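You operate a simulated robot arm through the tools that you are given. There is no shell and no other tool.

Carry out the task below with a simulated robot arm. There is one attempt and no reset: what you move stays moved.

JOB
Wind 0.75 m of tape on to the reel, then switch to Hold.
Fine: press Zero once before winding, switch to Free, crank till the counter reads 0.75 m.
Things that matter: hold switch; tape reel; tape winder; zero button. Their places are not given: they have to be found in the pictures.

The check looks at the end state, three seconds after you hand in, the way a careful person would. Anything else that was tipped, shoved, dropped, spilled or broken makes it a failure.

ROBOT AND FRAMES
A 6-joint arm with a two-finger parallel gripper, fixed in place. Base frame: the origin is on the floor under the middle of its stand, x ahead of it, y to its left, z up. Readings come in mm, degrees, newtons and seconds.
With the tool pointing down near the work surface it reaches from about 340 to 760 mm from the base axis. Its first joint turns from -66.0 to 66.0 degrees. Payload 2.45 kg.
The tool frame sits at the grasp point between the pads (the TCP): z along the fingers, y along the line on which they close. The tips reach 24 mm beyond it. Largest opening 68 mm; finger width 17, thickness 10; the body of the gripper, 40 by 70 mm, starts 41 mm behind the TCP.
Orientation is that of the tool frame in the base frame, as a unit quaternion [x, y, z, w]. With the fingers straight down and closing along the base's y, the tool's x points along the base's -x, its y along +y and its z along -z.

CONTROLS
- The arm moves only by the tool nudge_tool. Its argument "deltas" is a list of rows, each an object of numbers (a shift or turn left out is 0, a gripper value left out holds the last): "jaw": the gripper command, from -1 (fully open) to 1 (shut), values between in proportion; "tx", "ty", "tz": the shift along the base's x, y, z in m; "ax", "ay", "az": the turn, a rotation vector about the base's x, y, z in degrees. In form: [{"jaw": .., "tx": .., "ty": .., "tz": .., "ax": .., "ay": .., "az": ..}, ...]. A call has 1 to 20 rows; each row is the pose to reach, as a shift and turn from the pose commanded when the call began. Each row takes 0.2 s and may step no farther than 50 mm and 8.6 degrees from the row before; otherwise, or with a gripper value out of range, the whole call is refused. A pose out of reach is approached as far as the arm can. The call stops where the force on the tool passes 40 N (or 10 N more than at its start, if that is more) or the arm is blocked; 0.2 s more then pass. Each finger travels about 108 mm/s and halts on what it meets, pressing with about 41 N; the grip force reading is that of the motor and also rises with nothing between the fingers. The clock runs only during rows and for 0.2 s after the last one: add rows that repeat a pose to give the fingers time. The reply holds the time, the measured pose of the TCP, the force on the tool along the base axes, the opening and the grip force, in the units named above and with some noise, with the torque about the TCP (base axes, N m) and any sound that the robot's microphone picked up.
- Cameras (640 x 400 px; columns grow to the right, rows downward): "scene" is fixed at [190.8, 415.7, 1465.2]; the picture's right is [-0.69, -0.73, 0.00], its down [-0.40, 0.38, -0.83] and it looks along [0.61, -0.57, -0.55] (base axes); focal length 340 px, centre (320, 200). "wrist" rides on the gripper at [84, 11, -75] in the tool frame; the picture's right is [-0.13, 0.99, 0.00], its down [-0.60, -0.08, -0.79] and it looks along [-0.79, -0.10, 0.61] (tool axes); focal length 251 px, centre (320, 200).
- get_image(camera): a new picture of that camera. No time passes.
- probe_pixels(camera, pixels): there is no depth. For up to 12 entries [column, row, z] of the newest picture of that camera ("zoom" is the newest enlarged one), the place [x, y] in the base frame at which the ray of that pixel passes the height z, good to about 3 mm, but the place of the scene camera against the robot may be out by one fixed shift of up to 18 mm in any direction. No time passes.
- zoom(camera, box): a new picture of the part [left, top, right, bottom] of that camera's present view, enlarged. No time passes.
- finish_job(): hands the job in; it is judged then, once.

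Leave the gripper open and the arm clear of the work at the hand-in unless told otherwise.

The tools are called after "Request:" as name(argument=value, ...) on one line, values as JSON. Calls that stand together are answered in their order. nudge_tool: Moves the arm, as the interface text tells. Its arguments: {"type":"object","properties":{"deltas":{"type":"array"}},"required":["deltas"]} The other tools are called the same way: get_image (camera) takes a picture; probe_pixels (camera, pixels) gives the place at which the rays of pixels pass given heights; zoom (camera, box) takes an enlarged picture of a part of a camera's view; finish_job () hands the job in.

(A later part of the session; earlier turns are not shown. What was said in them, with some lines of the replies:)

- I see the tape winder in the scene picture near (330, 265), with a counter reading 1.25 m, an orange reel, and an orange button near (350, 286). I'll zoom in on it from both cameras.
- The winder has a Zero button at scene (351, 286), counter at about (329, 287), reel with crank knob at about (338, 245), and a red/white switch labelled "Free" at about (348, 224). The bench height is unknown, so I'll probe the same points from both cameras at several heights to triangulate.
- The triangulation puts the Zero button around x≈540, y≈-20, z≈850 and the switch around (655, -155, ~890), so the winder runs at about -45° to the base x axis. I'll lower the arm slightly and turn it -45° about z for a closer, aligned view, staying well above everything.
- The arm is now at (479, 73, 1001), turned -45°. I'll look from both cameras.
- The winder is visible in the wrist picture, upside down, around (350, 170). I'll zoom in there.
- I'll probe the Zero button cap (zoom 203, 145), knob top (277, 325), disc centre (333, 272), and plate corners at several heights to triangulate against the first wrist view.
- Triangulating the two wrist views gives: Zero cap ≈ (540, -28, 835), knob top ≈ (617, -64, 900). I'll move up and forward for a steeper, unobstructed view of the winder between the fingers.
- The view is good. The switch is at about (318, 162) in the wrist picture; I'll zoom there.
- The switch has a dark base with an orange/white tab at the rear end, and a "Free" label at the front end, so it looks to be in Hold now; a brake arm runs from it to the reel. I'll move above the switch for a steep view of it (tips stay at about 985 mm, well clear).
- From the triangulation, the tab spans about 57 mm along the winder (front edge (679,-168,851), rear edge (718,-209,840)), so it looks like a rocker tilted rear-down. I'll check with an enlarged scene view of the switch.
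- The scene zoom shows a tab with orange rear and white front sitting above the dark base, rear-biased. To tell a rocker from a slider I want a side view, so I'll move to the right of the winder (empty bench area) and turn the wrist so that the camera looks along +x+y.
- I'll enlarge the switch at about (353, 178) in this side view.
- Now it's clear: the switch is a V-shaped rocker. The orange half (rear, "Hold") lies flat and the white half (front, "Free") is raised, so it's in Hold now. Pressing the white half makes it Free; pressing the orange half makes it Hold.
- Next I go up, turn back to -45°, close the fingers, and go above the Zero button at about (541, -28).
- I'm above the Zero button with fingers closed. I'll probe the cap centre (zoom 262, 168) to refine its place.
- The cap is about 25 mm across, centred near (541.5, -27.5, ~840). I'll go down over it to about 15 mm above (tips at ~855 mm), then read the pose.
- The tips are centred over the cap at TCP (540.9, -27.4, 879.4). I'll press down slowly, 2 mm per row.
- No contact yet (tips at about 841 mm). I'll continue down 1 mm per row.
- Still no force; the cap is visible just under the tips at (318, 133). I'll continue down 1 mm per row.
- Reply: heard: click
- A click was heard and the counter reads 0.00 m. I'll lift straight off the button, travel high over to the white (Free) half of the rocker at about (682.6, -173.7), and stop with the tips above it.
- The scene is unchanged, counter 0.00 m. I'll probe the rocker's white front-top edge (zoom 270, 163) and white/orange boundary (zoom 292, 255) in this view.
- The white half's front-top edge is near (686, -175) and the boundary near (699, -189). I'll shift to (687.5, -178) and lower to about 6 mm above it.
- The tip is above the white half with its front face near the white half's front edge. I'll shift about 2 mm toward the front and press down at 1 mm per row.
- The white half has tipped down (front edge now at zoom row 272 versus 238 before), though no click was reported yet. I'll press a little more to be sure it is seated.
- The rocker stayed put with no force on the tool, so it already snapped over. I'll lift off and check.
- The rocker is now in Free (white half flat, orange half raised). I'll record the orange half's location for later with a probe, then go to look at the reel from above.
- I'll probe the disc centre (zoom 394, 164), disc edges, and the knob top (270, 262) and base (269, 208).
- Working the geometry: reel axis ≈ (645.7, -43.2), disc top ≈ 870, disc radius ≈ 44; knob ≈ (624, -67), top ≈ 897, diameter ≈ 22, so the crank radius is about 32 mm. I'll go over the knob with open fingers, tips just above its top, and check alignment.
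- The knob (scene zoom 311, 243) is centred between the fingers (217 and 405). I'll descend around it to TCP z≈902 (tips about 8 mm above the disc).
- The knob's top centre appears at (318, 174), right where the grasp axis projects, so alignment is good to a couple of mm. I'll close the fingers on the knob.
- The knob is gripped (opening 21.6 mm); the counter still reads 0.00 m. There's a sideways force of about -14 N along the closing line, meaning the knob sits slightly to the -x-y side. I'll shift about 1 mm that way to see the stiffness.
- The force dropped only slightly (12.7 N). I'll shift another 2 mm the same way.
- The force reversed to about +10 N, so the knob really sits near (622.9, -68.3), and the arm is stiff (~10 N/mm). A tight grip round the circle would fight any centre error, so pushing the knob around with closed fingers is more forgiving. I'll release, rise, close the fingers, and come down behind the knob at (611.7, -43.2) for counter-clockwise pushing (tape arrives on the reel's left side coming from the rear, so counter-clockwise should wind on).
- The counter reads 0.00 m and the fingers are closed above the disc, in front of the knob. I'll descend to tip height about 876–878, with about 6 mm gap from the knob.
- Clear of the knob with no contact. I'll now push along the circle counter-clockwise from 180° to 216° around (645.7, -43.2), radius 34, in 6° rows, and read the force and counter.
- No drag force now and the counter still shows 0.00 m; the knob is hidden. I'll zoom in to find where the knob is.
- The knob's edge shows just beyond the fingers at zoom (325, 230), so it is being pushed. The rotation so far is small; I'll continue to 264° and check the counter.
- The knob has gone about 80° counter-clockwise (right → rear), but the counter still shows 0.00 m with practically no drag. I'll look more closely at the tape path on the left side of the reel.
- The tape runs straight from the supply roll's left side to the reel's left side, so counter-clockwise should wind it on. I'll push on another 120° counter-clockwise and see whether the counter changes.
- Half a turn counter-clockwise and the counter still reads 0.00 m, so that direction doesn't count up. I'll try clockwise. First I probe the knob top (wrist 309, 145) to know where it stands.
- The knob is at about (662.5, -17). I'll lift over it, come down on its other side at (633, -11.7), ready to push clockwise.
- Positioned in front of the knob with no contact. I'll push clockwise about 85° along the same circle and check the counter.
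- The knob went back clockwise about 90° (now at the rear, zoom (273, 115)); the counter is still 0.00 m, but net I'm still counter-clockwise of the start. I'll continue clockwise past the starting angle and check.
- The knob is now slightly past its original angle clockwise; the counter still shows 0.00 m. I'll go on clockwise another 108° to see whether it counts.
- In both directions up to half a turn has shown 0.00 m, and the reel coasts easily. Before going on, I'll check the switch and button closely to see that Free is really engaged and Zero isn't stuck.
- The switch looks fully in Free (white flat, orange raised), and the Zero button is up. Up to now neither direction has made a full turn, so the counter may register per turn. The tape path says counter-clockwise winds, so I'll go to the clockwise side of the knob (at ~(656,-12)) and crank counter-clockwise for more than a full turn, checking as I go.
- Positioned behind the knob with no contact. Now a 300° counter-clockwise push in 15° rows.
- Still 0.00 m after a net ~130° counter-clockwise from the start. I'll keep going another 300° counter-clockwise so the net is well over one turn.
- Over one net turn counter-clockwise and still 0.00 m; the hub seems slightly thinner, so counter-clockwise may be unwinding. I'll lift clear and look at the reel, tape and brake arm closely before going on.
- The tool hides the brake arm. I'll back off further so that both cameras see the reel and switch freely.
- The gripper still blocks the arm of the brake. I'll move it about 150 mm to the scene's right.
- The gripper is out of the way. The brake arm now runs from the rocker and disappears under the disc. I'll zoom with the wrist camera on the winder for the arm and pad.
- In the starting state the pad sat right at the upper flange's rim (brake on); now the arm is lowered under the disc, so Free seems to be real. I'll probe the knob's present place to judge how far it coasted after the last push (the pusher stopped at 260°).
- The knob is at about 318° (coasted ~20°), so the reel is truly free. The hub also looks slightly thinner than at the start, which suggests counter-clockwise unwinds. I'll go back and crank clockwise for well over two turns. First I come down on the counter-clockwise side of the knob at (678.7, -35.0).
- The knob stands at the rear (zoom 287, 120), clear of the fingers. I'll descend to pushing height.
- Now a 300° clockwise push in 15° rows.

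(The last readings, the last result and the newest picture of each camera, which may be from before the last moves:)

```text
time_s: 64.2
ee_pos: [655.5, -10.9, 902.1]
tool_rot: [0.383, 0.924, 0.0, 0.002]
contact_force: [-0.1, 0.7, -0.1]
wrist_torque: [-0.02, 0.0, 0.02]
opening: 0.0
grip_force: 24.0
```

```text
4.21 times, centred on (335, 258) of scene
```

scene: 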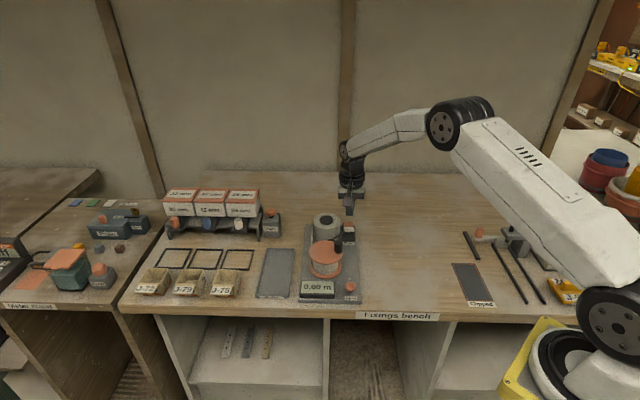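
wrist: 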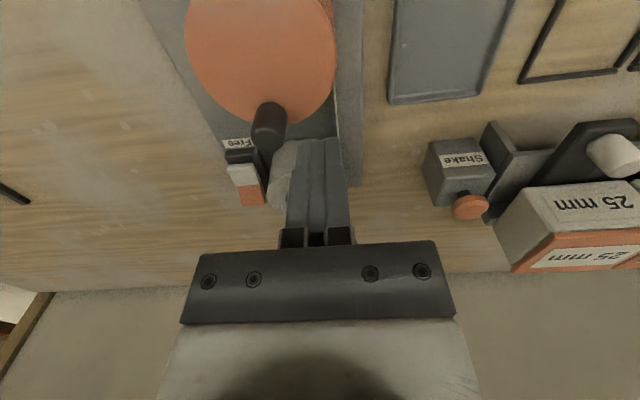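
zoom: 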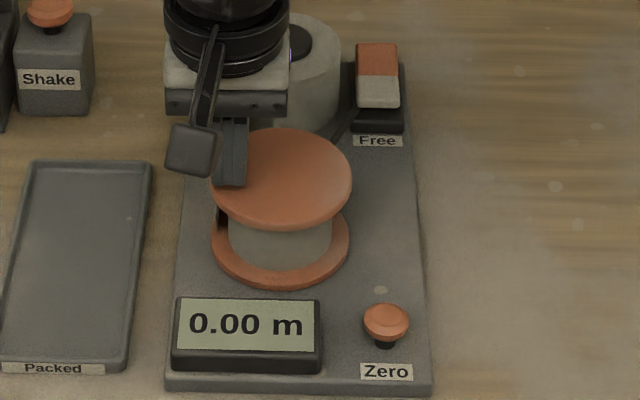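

Still 0.00 m, as I'm just getting back to about where I started (net +150°). I'll push another 300° clockwise.

Request:
nudge_tool(deltas=[{"tx": 0.0081, "ty": -0.0035}, {"tx": 0.0151, "ty": -0.0091}, {"tx": 0.0204, "ty": -0.0162}, {"tx": 0.0236, "ty": -0.0245}, {"tx": 0.0246, "ty": -0.0333}, {"tx": 0.0233, "ty": -0.0421}, {"tx": 0.0198, "ty": -0.0502}, {"tx": 0.0143, "ty": -0.0571}, {"tx": 0.0071, "ty": -0.0624}, {"tx": -0.0012, "ty": -0.0657}, {"tx": -0.01, "ty": -0.0667}, {"tx": -0.0187, "ty": -0.0654}, {"tx": -0.0269, "ty": -0.0618}, {"tx": -0.0338, "ty": -0.0563}, {"tx": -0.0391, "ty": -0.0492}, {"tx": -0.0424, "ty": -0.0409}, {"tx": -0.0434, "ty": -0.0321}, {"tx": -0.0421, "ty": -0.0233}, {"tx": -0.0385, "ty": -0.0152}, {"tx": -0.033, "ty": -0.0082}])

Request:
zoom(camera="scene", box=[280, 210, 390, 305])

Request:
get_image(camera="wrist")

```text
time_s: 68.4
ee_pos: [622.0, -15.8, 901.9]
tool_rot: [0.383, 0.924, -0.001, 0.001]
contact_force: [-0.6, -0.6, 0.4]
wrist_torque: [-0.01, -0.04, 0.01]
opening: 0.0
grip_force: 23.6
```

```text
4.21 times, centred on (335, 258) of scene
```

zoom: 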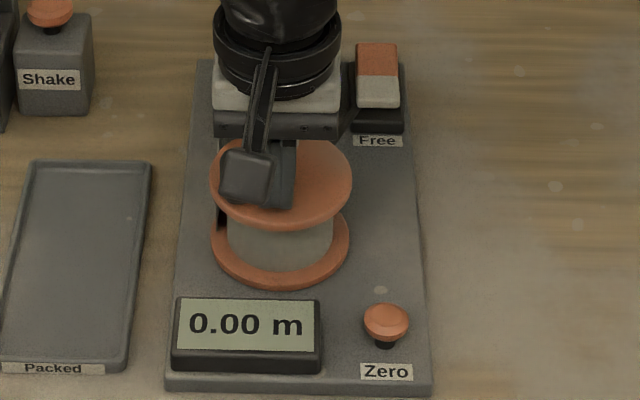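

```text
taken
```

wrist: 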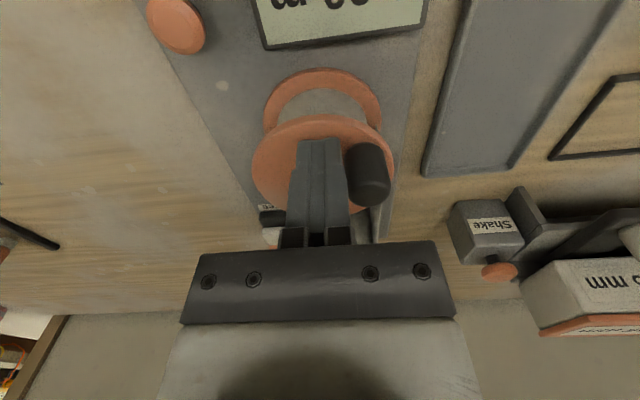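

The hub looks a bit thicker again going clockwise, net about -150° now. I'll push another 300° clockwise.

Request:
nudge_tool(deltas=[{"tx": 0.0071, "ty": 0.0053}, {"tx": 0.0154, "ty": 0.0085}, {"tx": 0.0242, "ty": 0.0095}, {"tx": 0.033, "ty": 0.0082}, {"tx": 0.0411, "ty": 0.0047}, {"tx": 0.0481, "ty": -0.0008}, {"tx": 0.0534, "ty": -0.008}, {"tx": 0.0566, "ty": -0.0162}, {"tx": 0.0576, "ty": -0.0251}, {"tx": 0.0563, "ty": -0.0338}, {"tx": 0.0528, "ty": -0.042}, {"tx": 0.0472, "ty": -0.0489}, {"tx": 0.0401, "ty": -0.0542}, {"tx": 0.0318, "ty": -0.0575}, {"tx": 0.023, "ty": -0.0585}, {"tx": 0.0143, "ty": -0.0571}, {"tx": 0.0061, "ty": -0.0536}, {"tx": -0.0008, "ty": -0.0481}, {"tx": -0.0061, "ty": -0.0409}, {"tx": -0.0094, "ty": -0.0327}])

Request:
zoom(camera="scene", box=[280, 210, 390, 305])

Request:
get_image(camera="wrist")

```text
time_s: 72.6
ee_pos: [611.1, -50.2, 901.7]
tool_rot: [0.383, 0.924, 0.001, 0.0]
contact_force: [0.3, -1.0, 0.5]
wrist_torque: [-0.02, 0.0, 0.02]
opening: 0.0
grip_force: 23.3
```

```text
4.21 times, centred on (335, 258) of scene
```

zoom: 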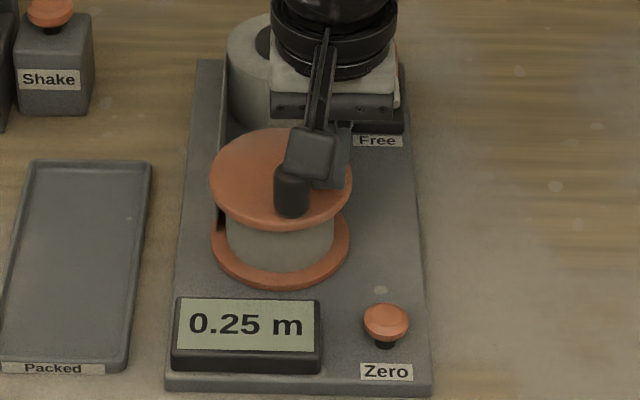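

```text
taken
```

wrist: 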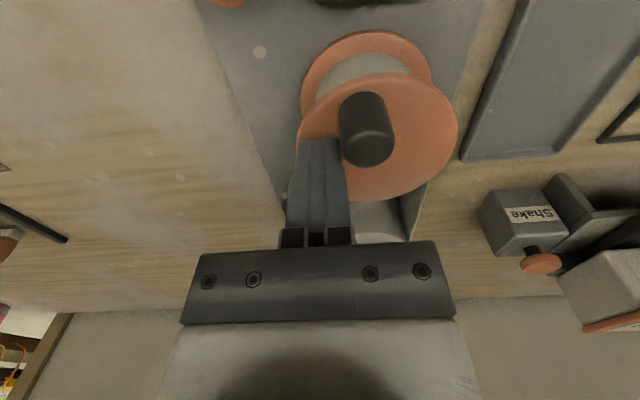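

The counter now reads 0.25 m. So it counts clockwise only, in whole turns of 0.25 m, and 0.75 m needs three turns. I'll probe the knob's position now to keep track of the angle.

Request:
probe_pixels(camera="wrist", pixels=[[368, 148, 896], [362, 110, 870]])

```text
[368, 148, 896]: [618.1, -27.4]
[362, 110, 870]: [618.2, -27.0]
```

The knob is at about 150°, i.e. roughly 1.2 turns clockwise since Zero. I'll push 225° further, stopping short of the expected second-turn mark.

Request:
nudge_tool(deltas=[{"tx": -0.001, "ty": 0.0088}, {"tx": 0.0003, "ty": 0.0176}, {"tx": 0.0039, "ty": 0.0257}, {"tx": 0.0094, "ty": 0.0327}, {"tx": 0.0165, "ty": 0.038}, {"tx": 0.0248, "ty": 0.0412}, {"tx": 0.0336, "ty": 0.0422}, {"tx": 0.0424, "ty": 0.0409}, {"tx": 0.0505, "ty": 0.0374}, {"tx": 0.0575, "ty": 0.0318}, {"tx": 0.0627, "ty": 0.0247}, {"tx": 0.066, "ty": 0.0165}, {"tx": 0.067, "ty": 0.0076}, {"tx": 0.0657, "ty": -0.0012}, {"tx": 0.0621, "ty": -0.0093}])

Request:
zoom(camera="scene", box=[280, 210, 390, 305])

Request:
get_image(camera="wrist")

```text
time_s: 75.8
ee_pos: [673.8, -59.9, 901.6]
tool_rot: [0.382, 0.924, 0.0, 0.0]
contact_force: [1.3, 0.5, 0.0]
wrist_torque: [0.0, 0.04, -0.03]
opening: 0.1
grip_force: 23.3
```

```text
4.21 times, centred on (335, 258) of scene
```

zoom: 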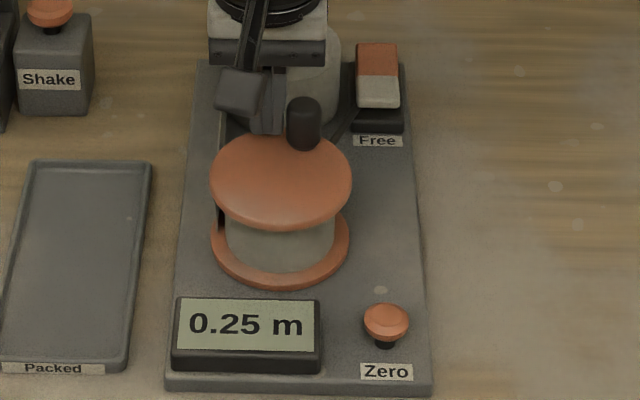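

```text
taken
```

wrist: 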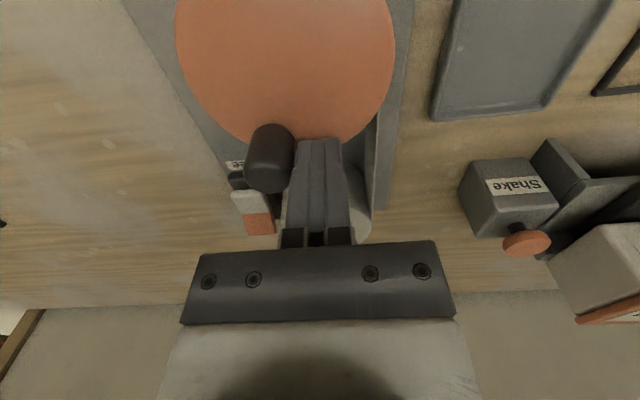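

The knob is at the rear again (about 1.84 turns), counter 0.25 m, as expected for whole-turn counting. I'll push another 300° clockwise, which should pass two turns and stop at about 2.7.

Request:
nudge_tool(deltas=[{"tx": -0.0055, "ty": -0.007}, {"tx": -0.0127, "ty": -0.0122}, {"tx": -0.0209, "ty": -0.0155}, {"tx": -0.0297, "ty": -0.0165}, {"tx": -0.0385, "ty": -0.0152}, {"tx": -0.0467, "ty": -0.0116}, {"tx": -0.0536, "ty": -0.0061}, {"tx": -0.0589, "ty": 0.001}, {"tx": -0.0621, "ty": 0.0093}, {"tx": -0.0631, "ty": 0.0181}, {"tx": -0.0618, "ty": 0.0269}, {"tx": -0.0583, "ty": 0.035}, {"tx": -0.0528, "ty": 0.042}, {"tx": -0.0456, "ty": 0.0473}, {"tx": -0.0374, "ty": 0.0505}, {"tx": -0.0286, "ty": 0.0515}, {"tx": -0.0198, "ty": 0.0502}, {"tx": -0.0116, "ty": 0.0467}, {"tx": -0.0047, "ty": 0.0411}, {"tx": 0.0006, "ty": 0.034}])

Request:
zoom(camera="scene", box=[280, 210, 390, 305])

Request:
get_image(camera="wrist")

```text
time_s: 80.0
ee_pos: [675.6, -26.3, 901.9]
tool_rot: [0.382, 0.924, 0.0, 0.001]
contact_force: [-0.5, 0.5, 0.3]
wrist_torque: [0.0, 0.01, 0.03]
opening: 0.1
grip_force: 23.9
```

```text
4.21 times, centred on (335, 258) of scene
```

zoom: 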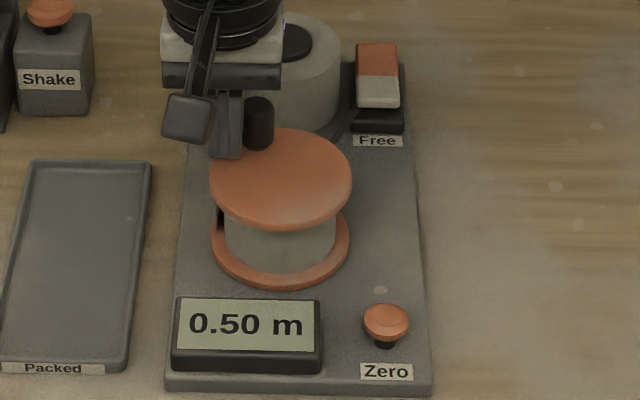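

```text
taken
```

wrist: 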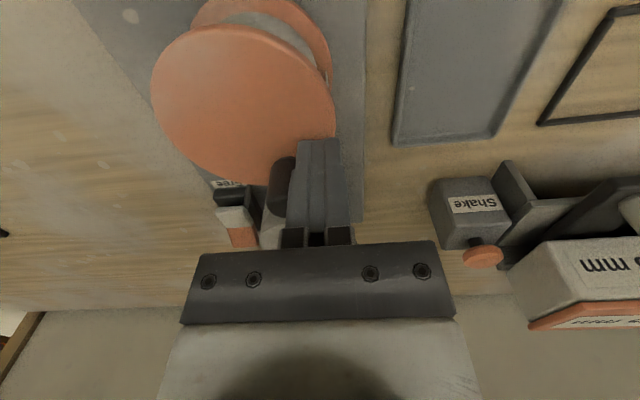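

Counter reads 0.50 m at about 2.7 turns. I'll push 80° more at slower speed (10° rows).

Request:
nudge_tool(deltas=[{"tx": 0.0024, "ty": -0.0054}, {"tx": 0.0038, "ty": -0.0112}, {"tx": 0.0043, "ty": -0.0171}, {"tx": 0.0036, "ty": -0.023}, {"tx": 0.002, "ty": -0.0287}, {"tx": -0.0006, "ty": -0.034}, {"tx": -0.0041, "ty": -0.0388}, {"tx": -0.0083, "ty": -0.0429}])

Request:
zoom(camera="scene", box=[280, 210, 390, 305])

Request:
get_image(camera="wrist")

```text
time_s: 81.8
ee_pos: [664.7, -68.6, 902.6]
tool_rot: [0.383, 0.924, 0.0, 0.0]
contact_force: [0.4, -0.7, -0.3]
wrist_torque: [0.03, 0.0, -0.02]
opening: 0.1
grip_force: 23.3
```

```text
4.21 times, centred on (335, 258) of scene
```

zoom: 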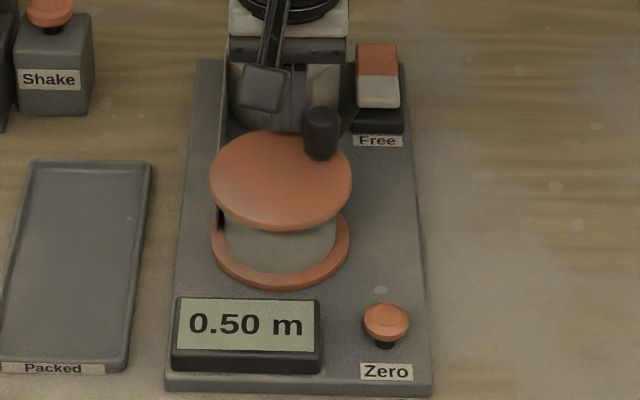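

```text
taken
```

wrist: 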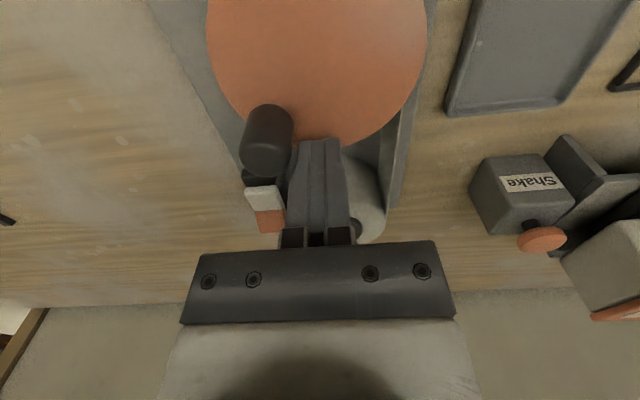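

The knob is at (320, 133) in the zoom, about 30° short of its starting place (333, 155). I'll go on slowly in 5° rows.

Request:
nudge_tool(deltas=[{"tx": -0.0024, "ty": -0.0018}, {"tx": -0.0049, "ty": -0.0033}, {"tx": -0.0076, "ty": -0.0046}, {"tx": -0.0103, "ty": -0.0057}, {"tx": -0.0132, "ty": -0.0066}, {"tx": -0.0161, "ty": -0.0072}])

Request:
zoom(camera="scene", box=[280, 210, 390, 305])

```text
time_s: 83.2
ee_pos: [650.2, -74.5, 900.9]
tool_rot: [0.383, 0.924, -0.001, 0.0]
contact_force: [-0.1, 1.5, -0.2]
wrist_torque: [0.01, -0.01, 0.0]
opening: 0.2
grip_force: 23.8
```

```text
4.21 times, centred on (335, 258) of scene
```

zoom: 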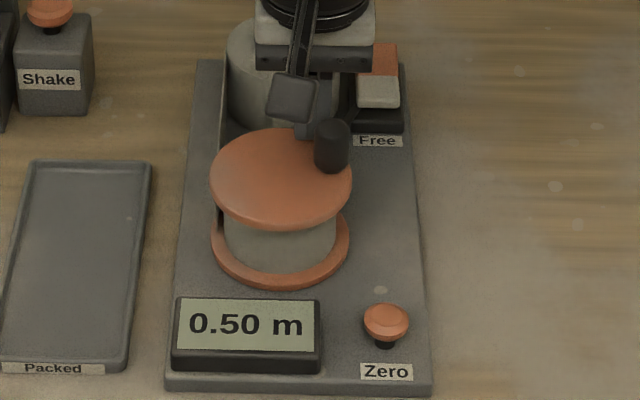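

The knob is now at (332, 146), very close to the start place (333, 155). A few more degrees.

Request:
nudge_tool(deltas=[{"tx": -0.0015, "ty": -0.0002}, {"tx": -0.003, "ty": -0.0003}, {"tx": -0.0044, "ty": -0.0004}, {"tx": -0.0059, "ty": -0.0004}, {"tx": -0.0074, "ty": -0.0004}])

Request:
zoom(camera="scene", box=[280, 210, 390, 305])

```text
time_s: 84.4
ee_pos: [642.7, -75.1, 901.2]
tool_rot: [0.383, 0.924, 0.0, 0.001]
contact_force: [-1.2, -0.5, 1.4]
wrist_torque: [0.0, 0.0, -0.02]
opening: 0.0
grip_force: 23.6
```

```text
4.21 times, centred on (335, 258) of scene
```

zoom: 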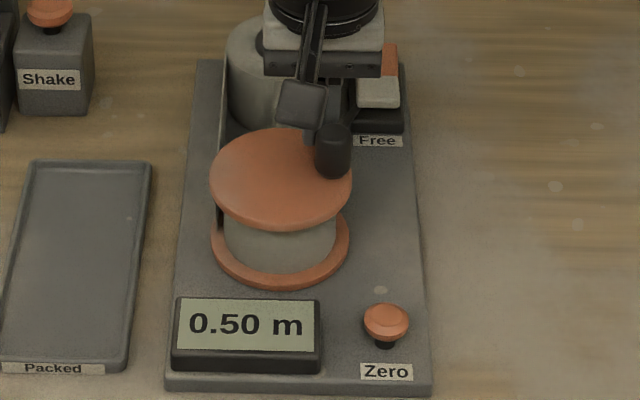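

The knob is at (333, 151), almost exactly the starting place. Another ~5°.

Request:
nudge_tool(deltas=[{"tx": -0.001, "ty": 0.0001}, {"tx": -0.002, "ty": 0.0002}, {"tx": -0.003, "ty": 0.0003}])

Request:
zoom(camera="scene", box=[280, 210, 390, 305])

```text
time_s: 85.2
ee_pos: [640.5, -75.2, 901.3]
tool_rot: [0.383, 0.924, 0.0, 0.0]
contact_force: [0.0, 0.2, -0.1]
wrist_torque: [-0.03, 0.02, -0.02]
opening: 0.3
grip_force: 23.2
```

```text
4.21 times, centred on (335, 258) of scene
```

zoom: 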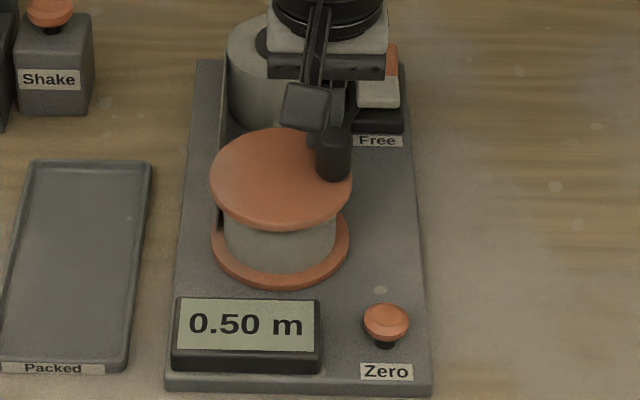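

Knob at (333, 154), counter still 0.50 m. Another few degrees.

Request:
nudge_tool(deltas=[{"tx": -0.001, "ty": 0.0002}, {"tx": -0.002, "ty": 0.0004}, {"tx": -0.003, "ty": 0.0006}])

Request:
zoom(camera="scene", box=[280, 210, 390, 305])

```text
time_s: 86.0
ee_pos: [636.7, -74.5, 900.9]
tool_rot: [0.383, 0.924, -0.001, 0.001]
contact_force: [0.5, 0.2, -0.5]
wrist_torque: [-0.03, 0.01, 0.01]
opening: 0.0
grip_force: 23.9
```

```text
4.21 times, centred on (335, 258) of scene
```

zoom: 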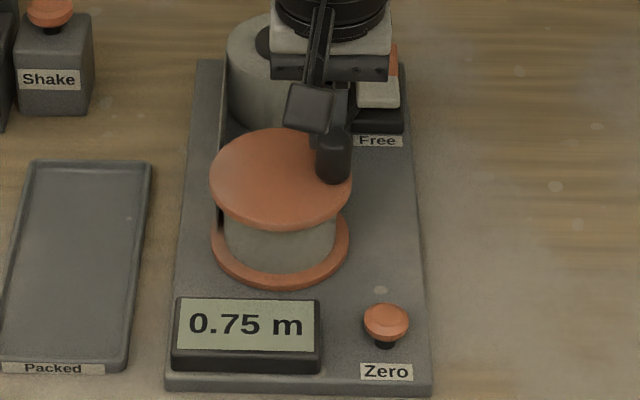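

The counter reads 0.75 m. To sit safely past the switching point rather than right on its edge, I'll push only about 6° more.

Request:
nudge_tool(deltas=[{"tx": -0.0012, "ty": 0.0004}, {"tx": -0.0024, "ty": 0.0008}, {"tx": -0.0035, "ty": 0.0012}])

Request:
zoom(camera="scene", box=[280, 210, 390, 305])

Request:
get_image(camera="wrist")

```text
time_s: 86.8
ee_pos: [634.4, -74.6, 902.1]
tool_rot: [0.383, 0.924, 0.0, -0.001]
contact_force: [0.5, -0.5, -0.7]
wrist_torque: [0.03, 0.02, -0.01]
opening: 0.2
grip_force: 24.1
```

```text
4.21 times, centred on (335, 258) of scene
```

zoom: 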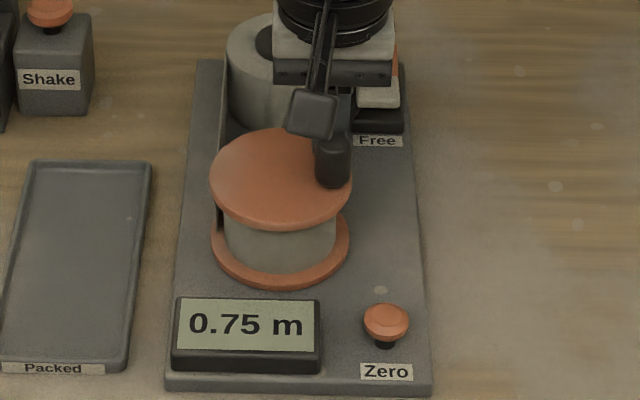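

```text
taken
```

wrist: 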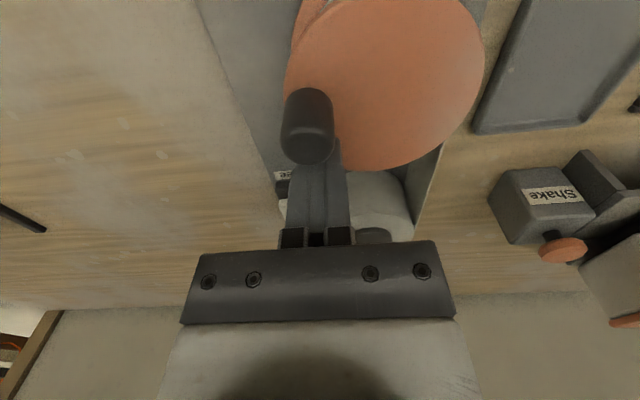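

0.75 m. Now I back the fingers off the knob, lift clear, and travel over to above the orange (Hold) half of the rocker at about (709.5, -199).

Request:
nudge_tool(deltas=[{"tx": 0.005, "ty": -0.001}, {"tx": 0.005, "ty": -0.001, "tz": 0.03}, {"tx": 0.005, "ty": -0.001, "tz": 0.065}, {"tx": 0.022, "ty": -0.032, "tz": 0.065}, {"tx": 0.04, "ty": -0.063, "tz": 0.065}, {"tx": 0.058, "ty": -0.094, "tz": 0.065}, {"tx": 0.0754, "ty": -0.1239, "tz": 0.065}, {"tx": 0.0754, "ty": -0.1239, "tz": 0.03}, {"tx": 0.0754, "ty": -0.1239, "tz": 0.015}, {"tx": 0.0754, "ty": -0.1239, "tz": 0.015}])

Request:
get_image(camera="wrist")

Request:
zoom(camera="scene", box=[320, 190, 380, 235])

Request:
zoom(camera="scene", box=[280, 210, 390, 305])

```text
time_s: 89.0
ee_pos: [708.2, -197.5, 916.1]
tool_rot: [0.383, 0.924, -0.001, 0.001]
contact_force: [0.5, 0.1, 0.1]
wrist_torque: [0.01, -0.02, 0.01]
opening: 0.1
grip_force: 23.9
```

```text
taken
```

wrist: 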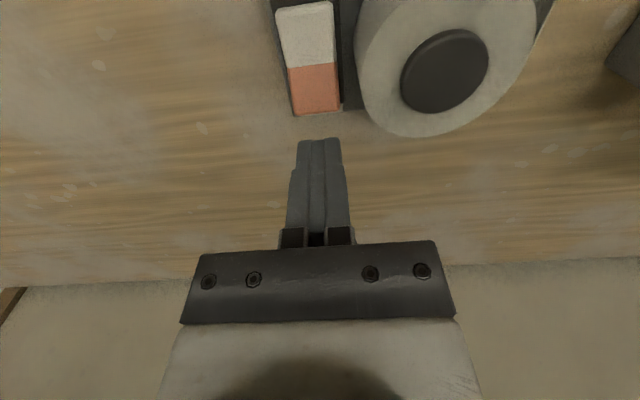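

```text
8.89 times, centred on (350, 212) of scene
```

zoom: 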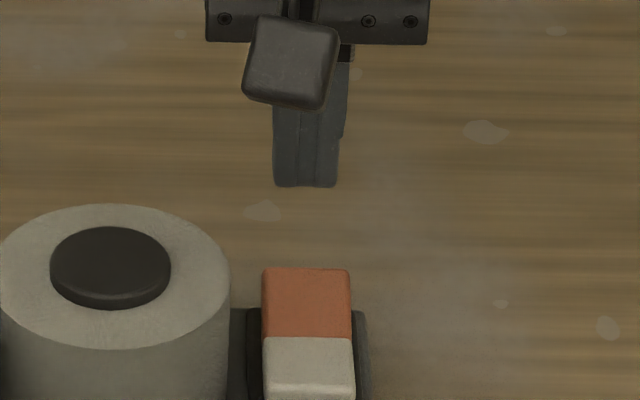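

```text
4.21 times, centred on (335, 258) of scene
```

zoom: 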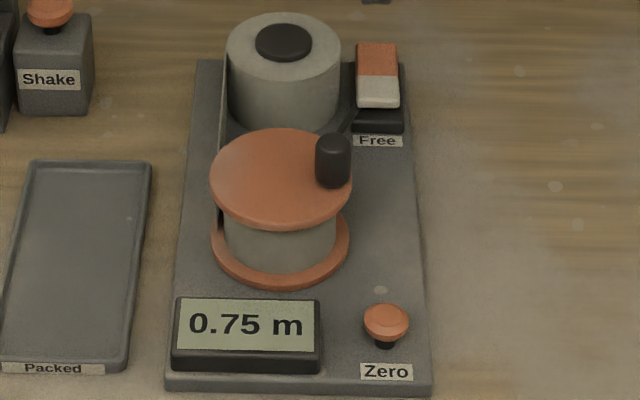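

The counter holds 0.75 m. I'll probe the orange half (wrist: boundary (311, 66), rear edge (316, 112), sides (290, 95) and (339, 90)).

Request:
probe_pixels(camera="wrist", pixels=[[311, 66, 838], [316, 112, 846], [316, 112, 840], [290, 92, 843], [339, 88, 843], [314, 90, 843]])

```text
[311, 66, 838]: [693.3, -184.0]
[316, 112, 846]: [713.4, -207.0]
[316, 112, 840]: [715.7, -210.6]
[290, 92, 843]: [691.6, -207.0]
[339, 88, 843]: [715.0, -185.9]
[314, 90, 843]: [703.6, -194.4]
```

The press point (709.5, -199) lies on the rear part of the orange half, about 22 mm behind the pivot line. I'll lower to just above it and then press at 1–2 mm per row.

Request:
nudge_tool(deltas=[{"tz": -0.02}, {"tz": -0.034}, {"tz": -0.038}, {"tz": -0.04}, {"tz": -0.042}, {"tz": -0.044}, {"tz": -0.046}, {"tz": -0.047}, {"tz": -0.048}])

Request:
zoom(camera="scene", box=[320, 200, 380, 245])

```text
time_s: 91.0
ee_pos: [708.7, -198.5, 869.2]
tool_rot: [0.382, 0.924, 0.0, 0.0]
contact_force: [-0.5, -0.9, -0.3]
wrist_torque: [0.04, -0.02, 0.03]
opening: 0.0
grip_force: 23.8
```

```text
8.89 times, centred on (350, 222) of scene
```

zoom: 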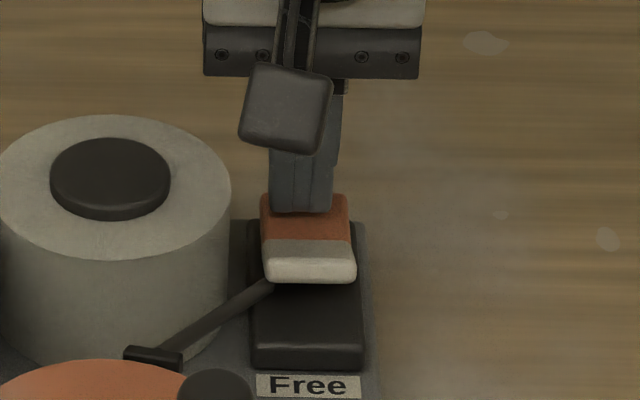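

The rocker has flipped back: white half raised, orange half down, and the brake arm's pad is back at the rim. I'll lift straight up, move away to a clear place, and open the gripper.

Request:
nudge_tool(deltas=[{"tz": 0.02}, {"tz": 0.06}, {"tz": 0.1}, {"tx": -0.03, "ty": -0.01, "tz": 0.13}, {"tx": -0.07, "ty": -0.02, "tz": 0.15}, {"jaw": 0, "tx": -0.11, "ty": -0.03, "tz": 0.17}, {"jaw": -1, "tx": -0.15, "ty": -0.035, "tz": 0.19}, {"jaw": -1, "tx": -0.19, "ty": -0.04, "tz": 0.21}, {"jaw": -1, "tx": -0.23, "ty": -0.045, "tz": 0.22}, {"jaw": -1, "tx": -0.23, "ty": -0.045, "tz": 0.22}])

Request:
get_image(camera="scene")

Request:
zoom(camera="scene", box=[280, 205, 390, 305])

Request:
zoom(camera="scene", box=[320, 205, 380, 250])

```text
time_s: 93.2
ee_pos: [479.1, -243.2, 1092.4]
tool_rot: [0.382, 0.924, 0.0, 0.0]
contact_force: [-0.3, 0.4, -0.3]
wrist_torque: [-0.01, -0.03, 0.0]
opening: 67.7
grip_force: 0.1
```

```text
taken
```

scene: 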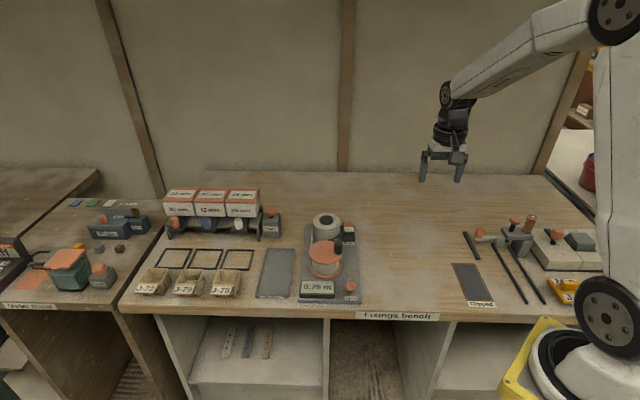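

```text
4.00 times, centred on (335, 255) of scene
```

zoom: 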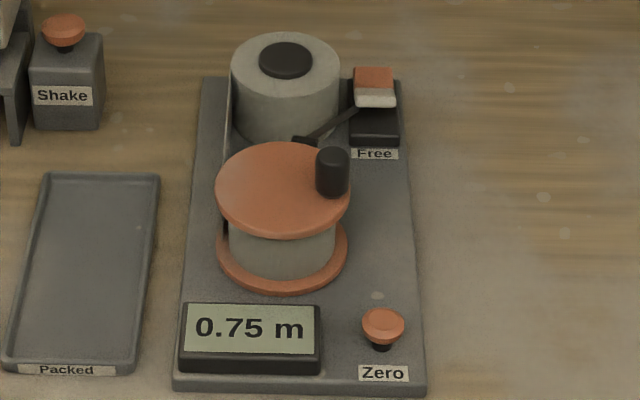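

```text
8.89 times, centred on (350, 228) of scene
```

zoom: 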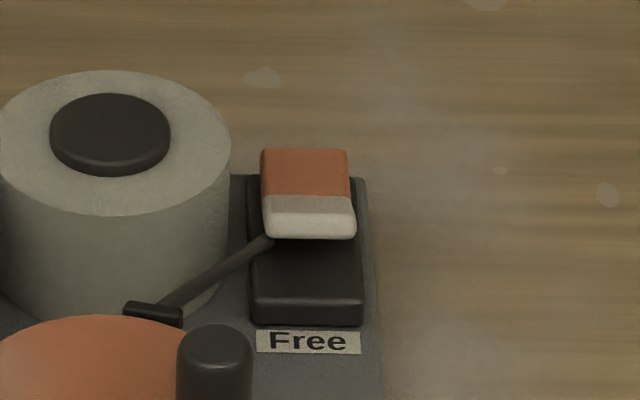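

The counter reads 0.75 m, and the rocker looks the same as it did at the start (orange half down, white half raised, brake pad at the rim), so it's in Hold. The knob hasn't moved, nothing else on the bench has shifted, the gripper is open, and the arm is clear. I'm handing in.

Request:
finish_job()

```text
The job is handed in.
```

I wound the tape until the counter read 0.75 m, then switched the winder back to Hold and handed the job in. I haven't seen the result of the check.

- **Zero:** I pressed it once before winding; it clicked and the counter went to 0.00 m.
- **Winding direction:** I first cranked the wrong way. The tape path suggested counter-clockwise, but the counter only counts clockwise, and only in whole turns of 0.25 m. The reel went back and forth a few times while I worked this out, about one turn in the unwinding direction at most.
- **Final position:** the reel ended three clockwise turns from where it was at Zero. I went a few degrees further so the counter would not sit right on the change to 0.75 m.
- **Hold:** the last pictures show the orange (Hold) half of the switch down and the brake pad at the reel's rim, as at the start. The counter still read 0.75 m after switching.

In the last pictures nothing else on the bench had moved. The gripper is open and the arm is clear of the work.
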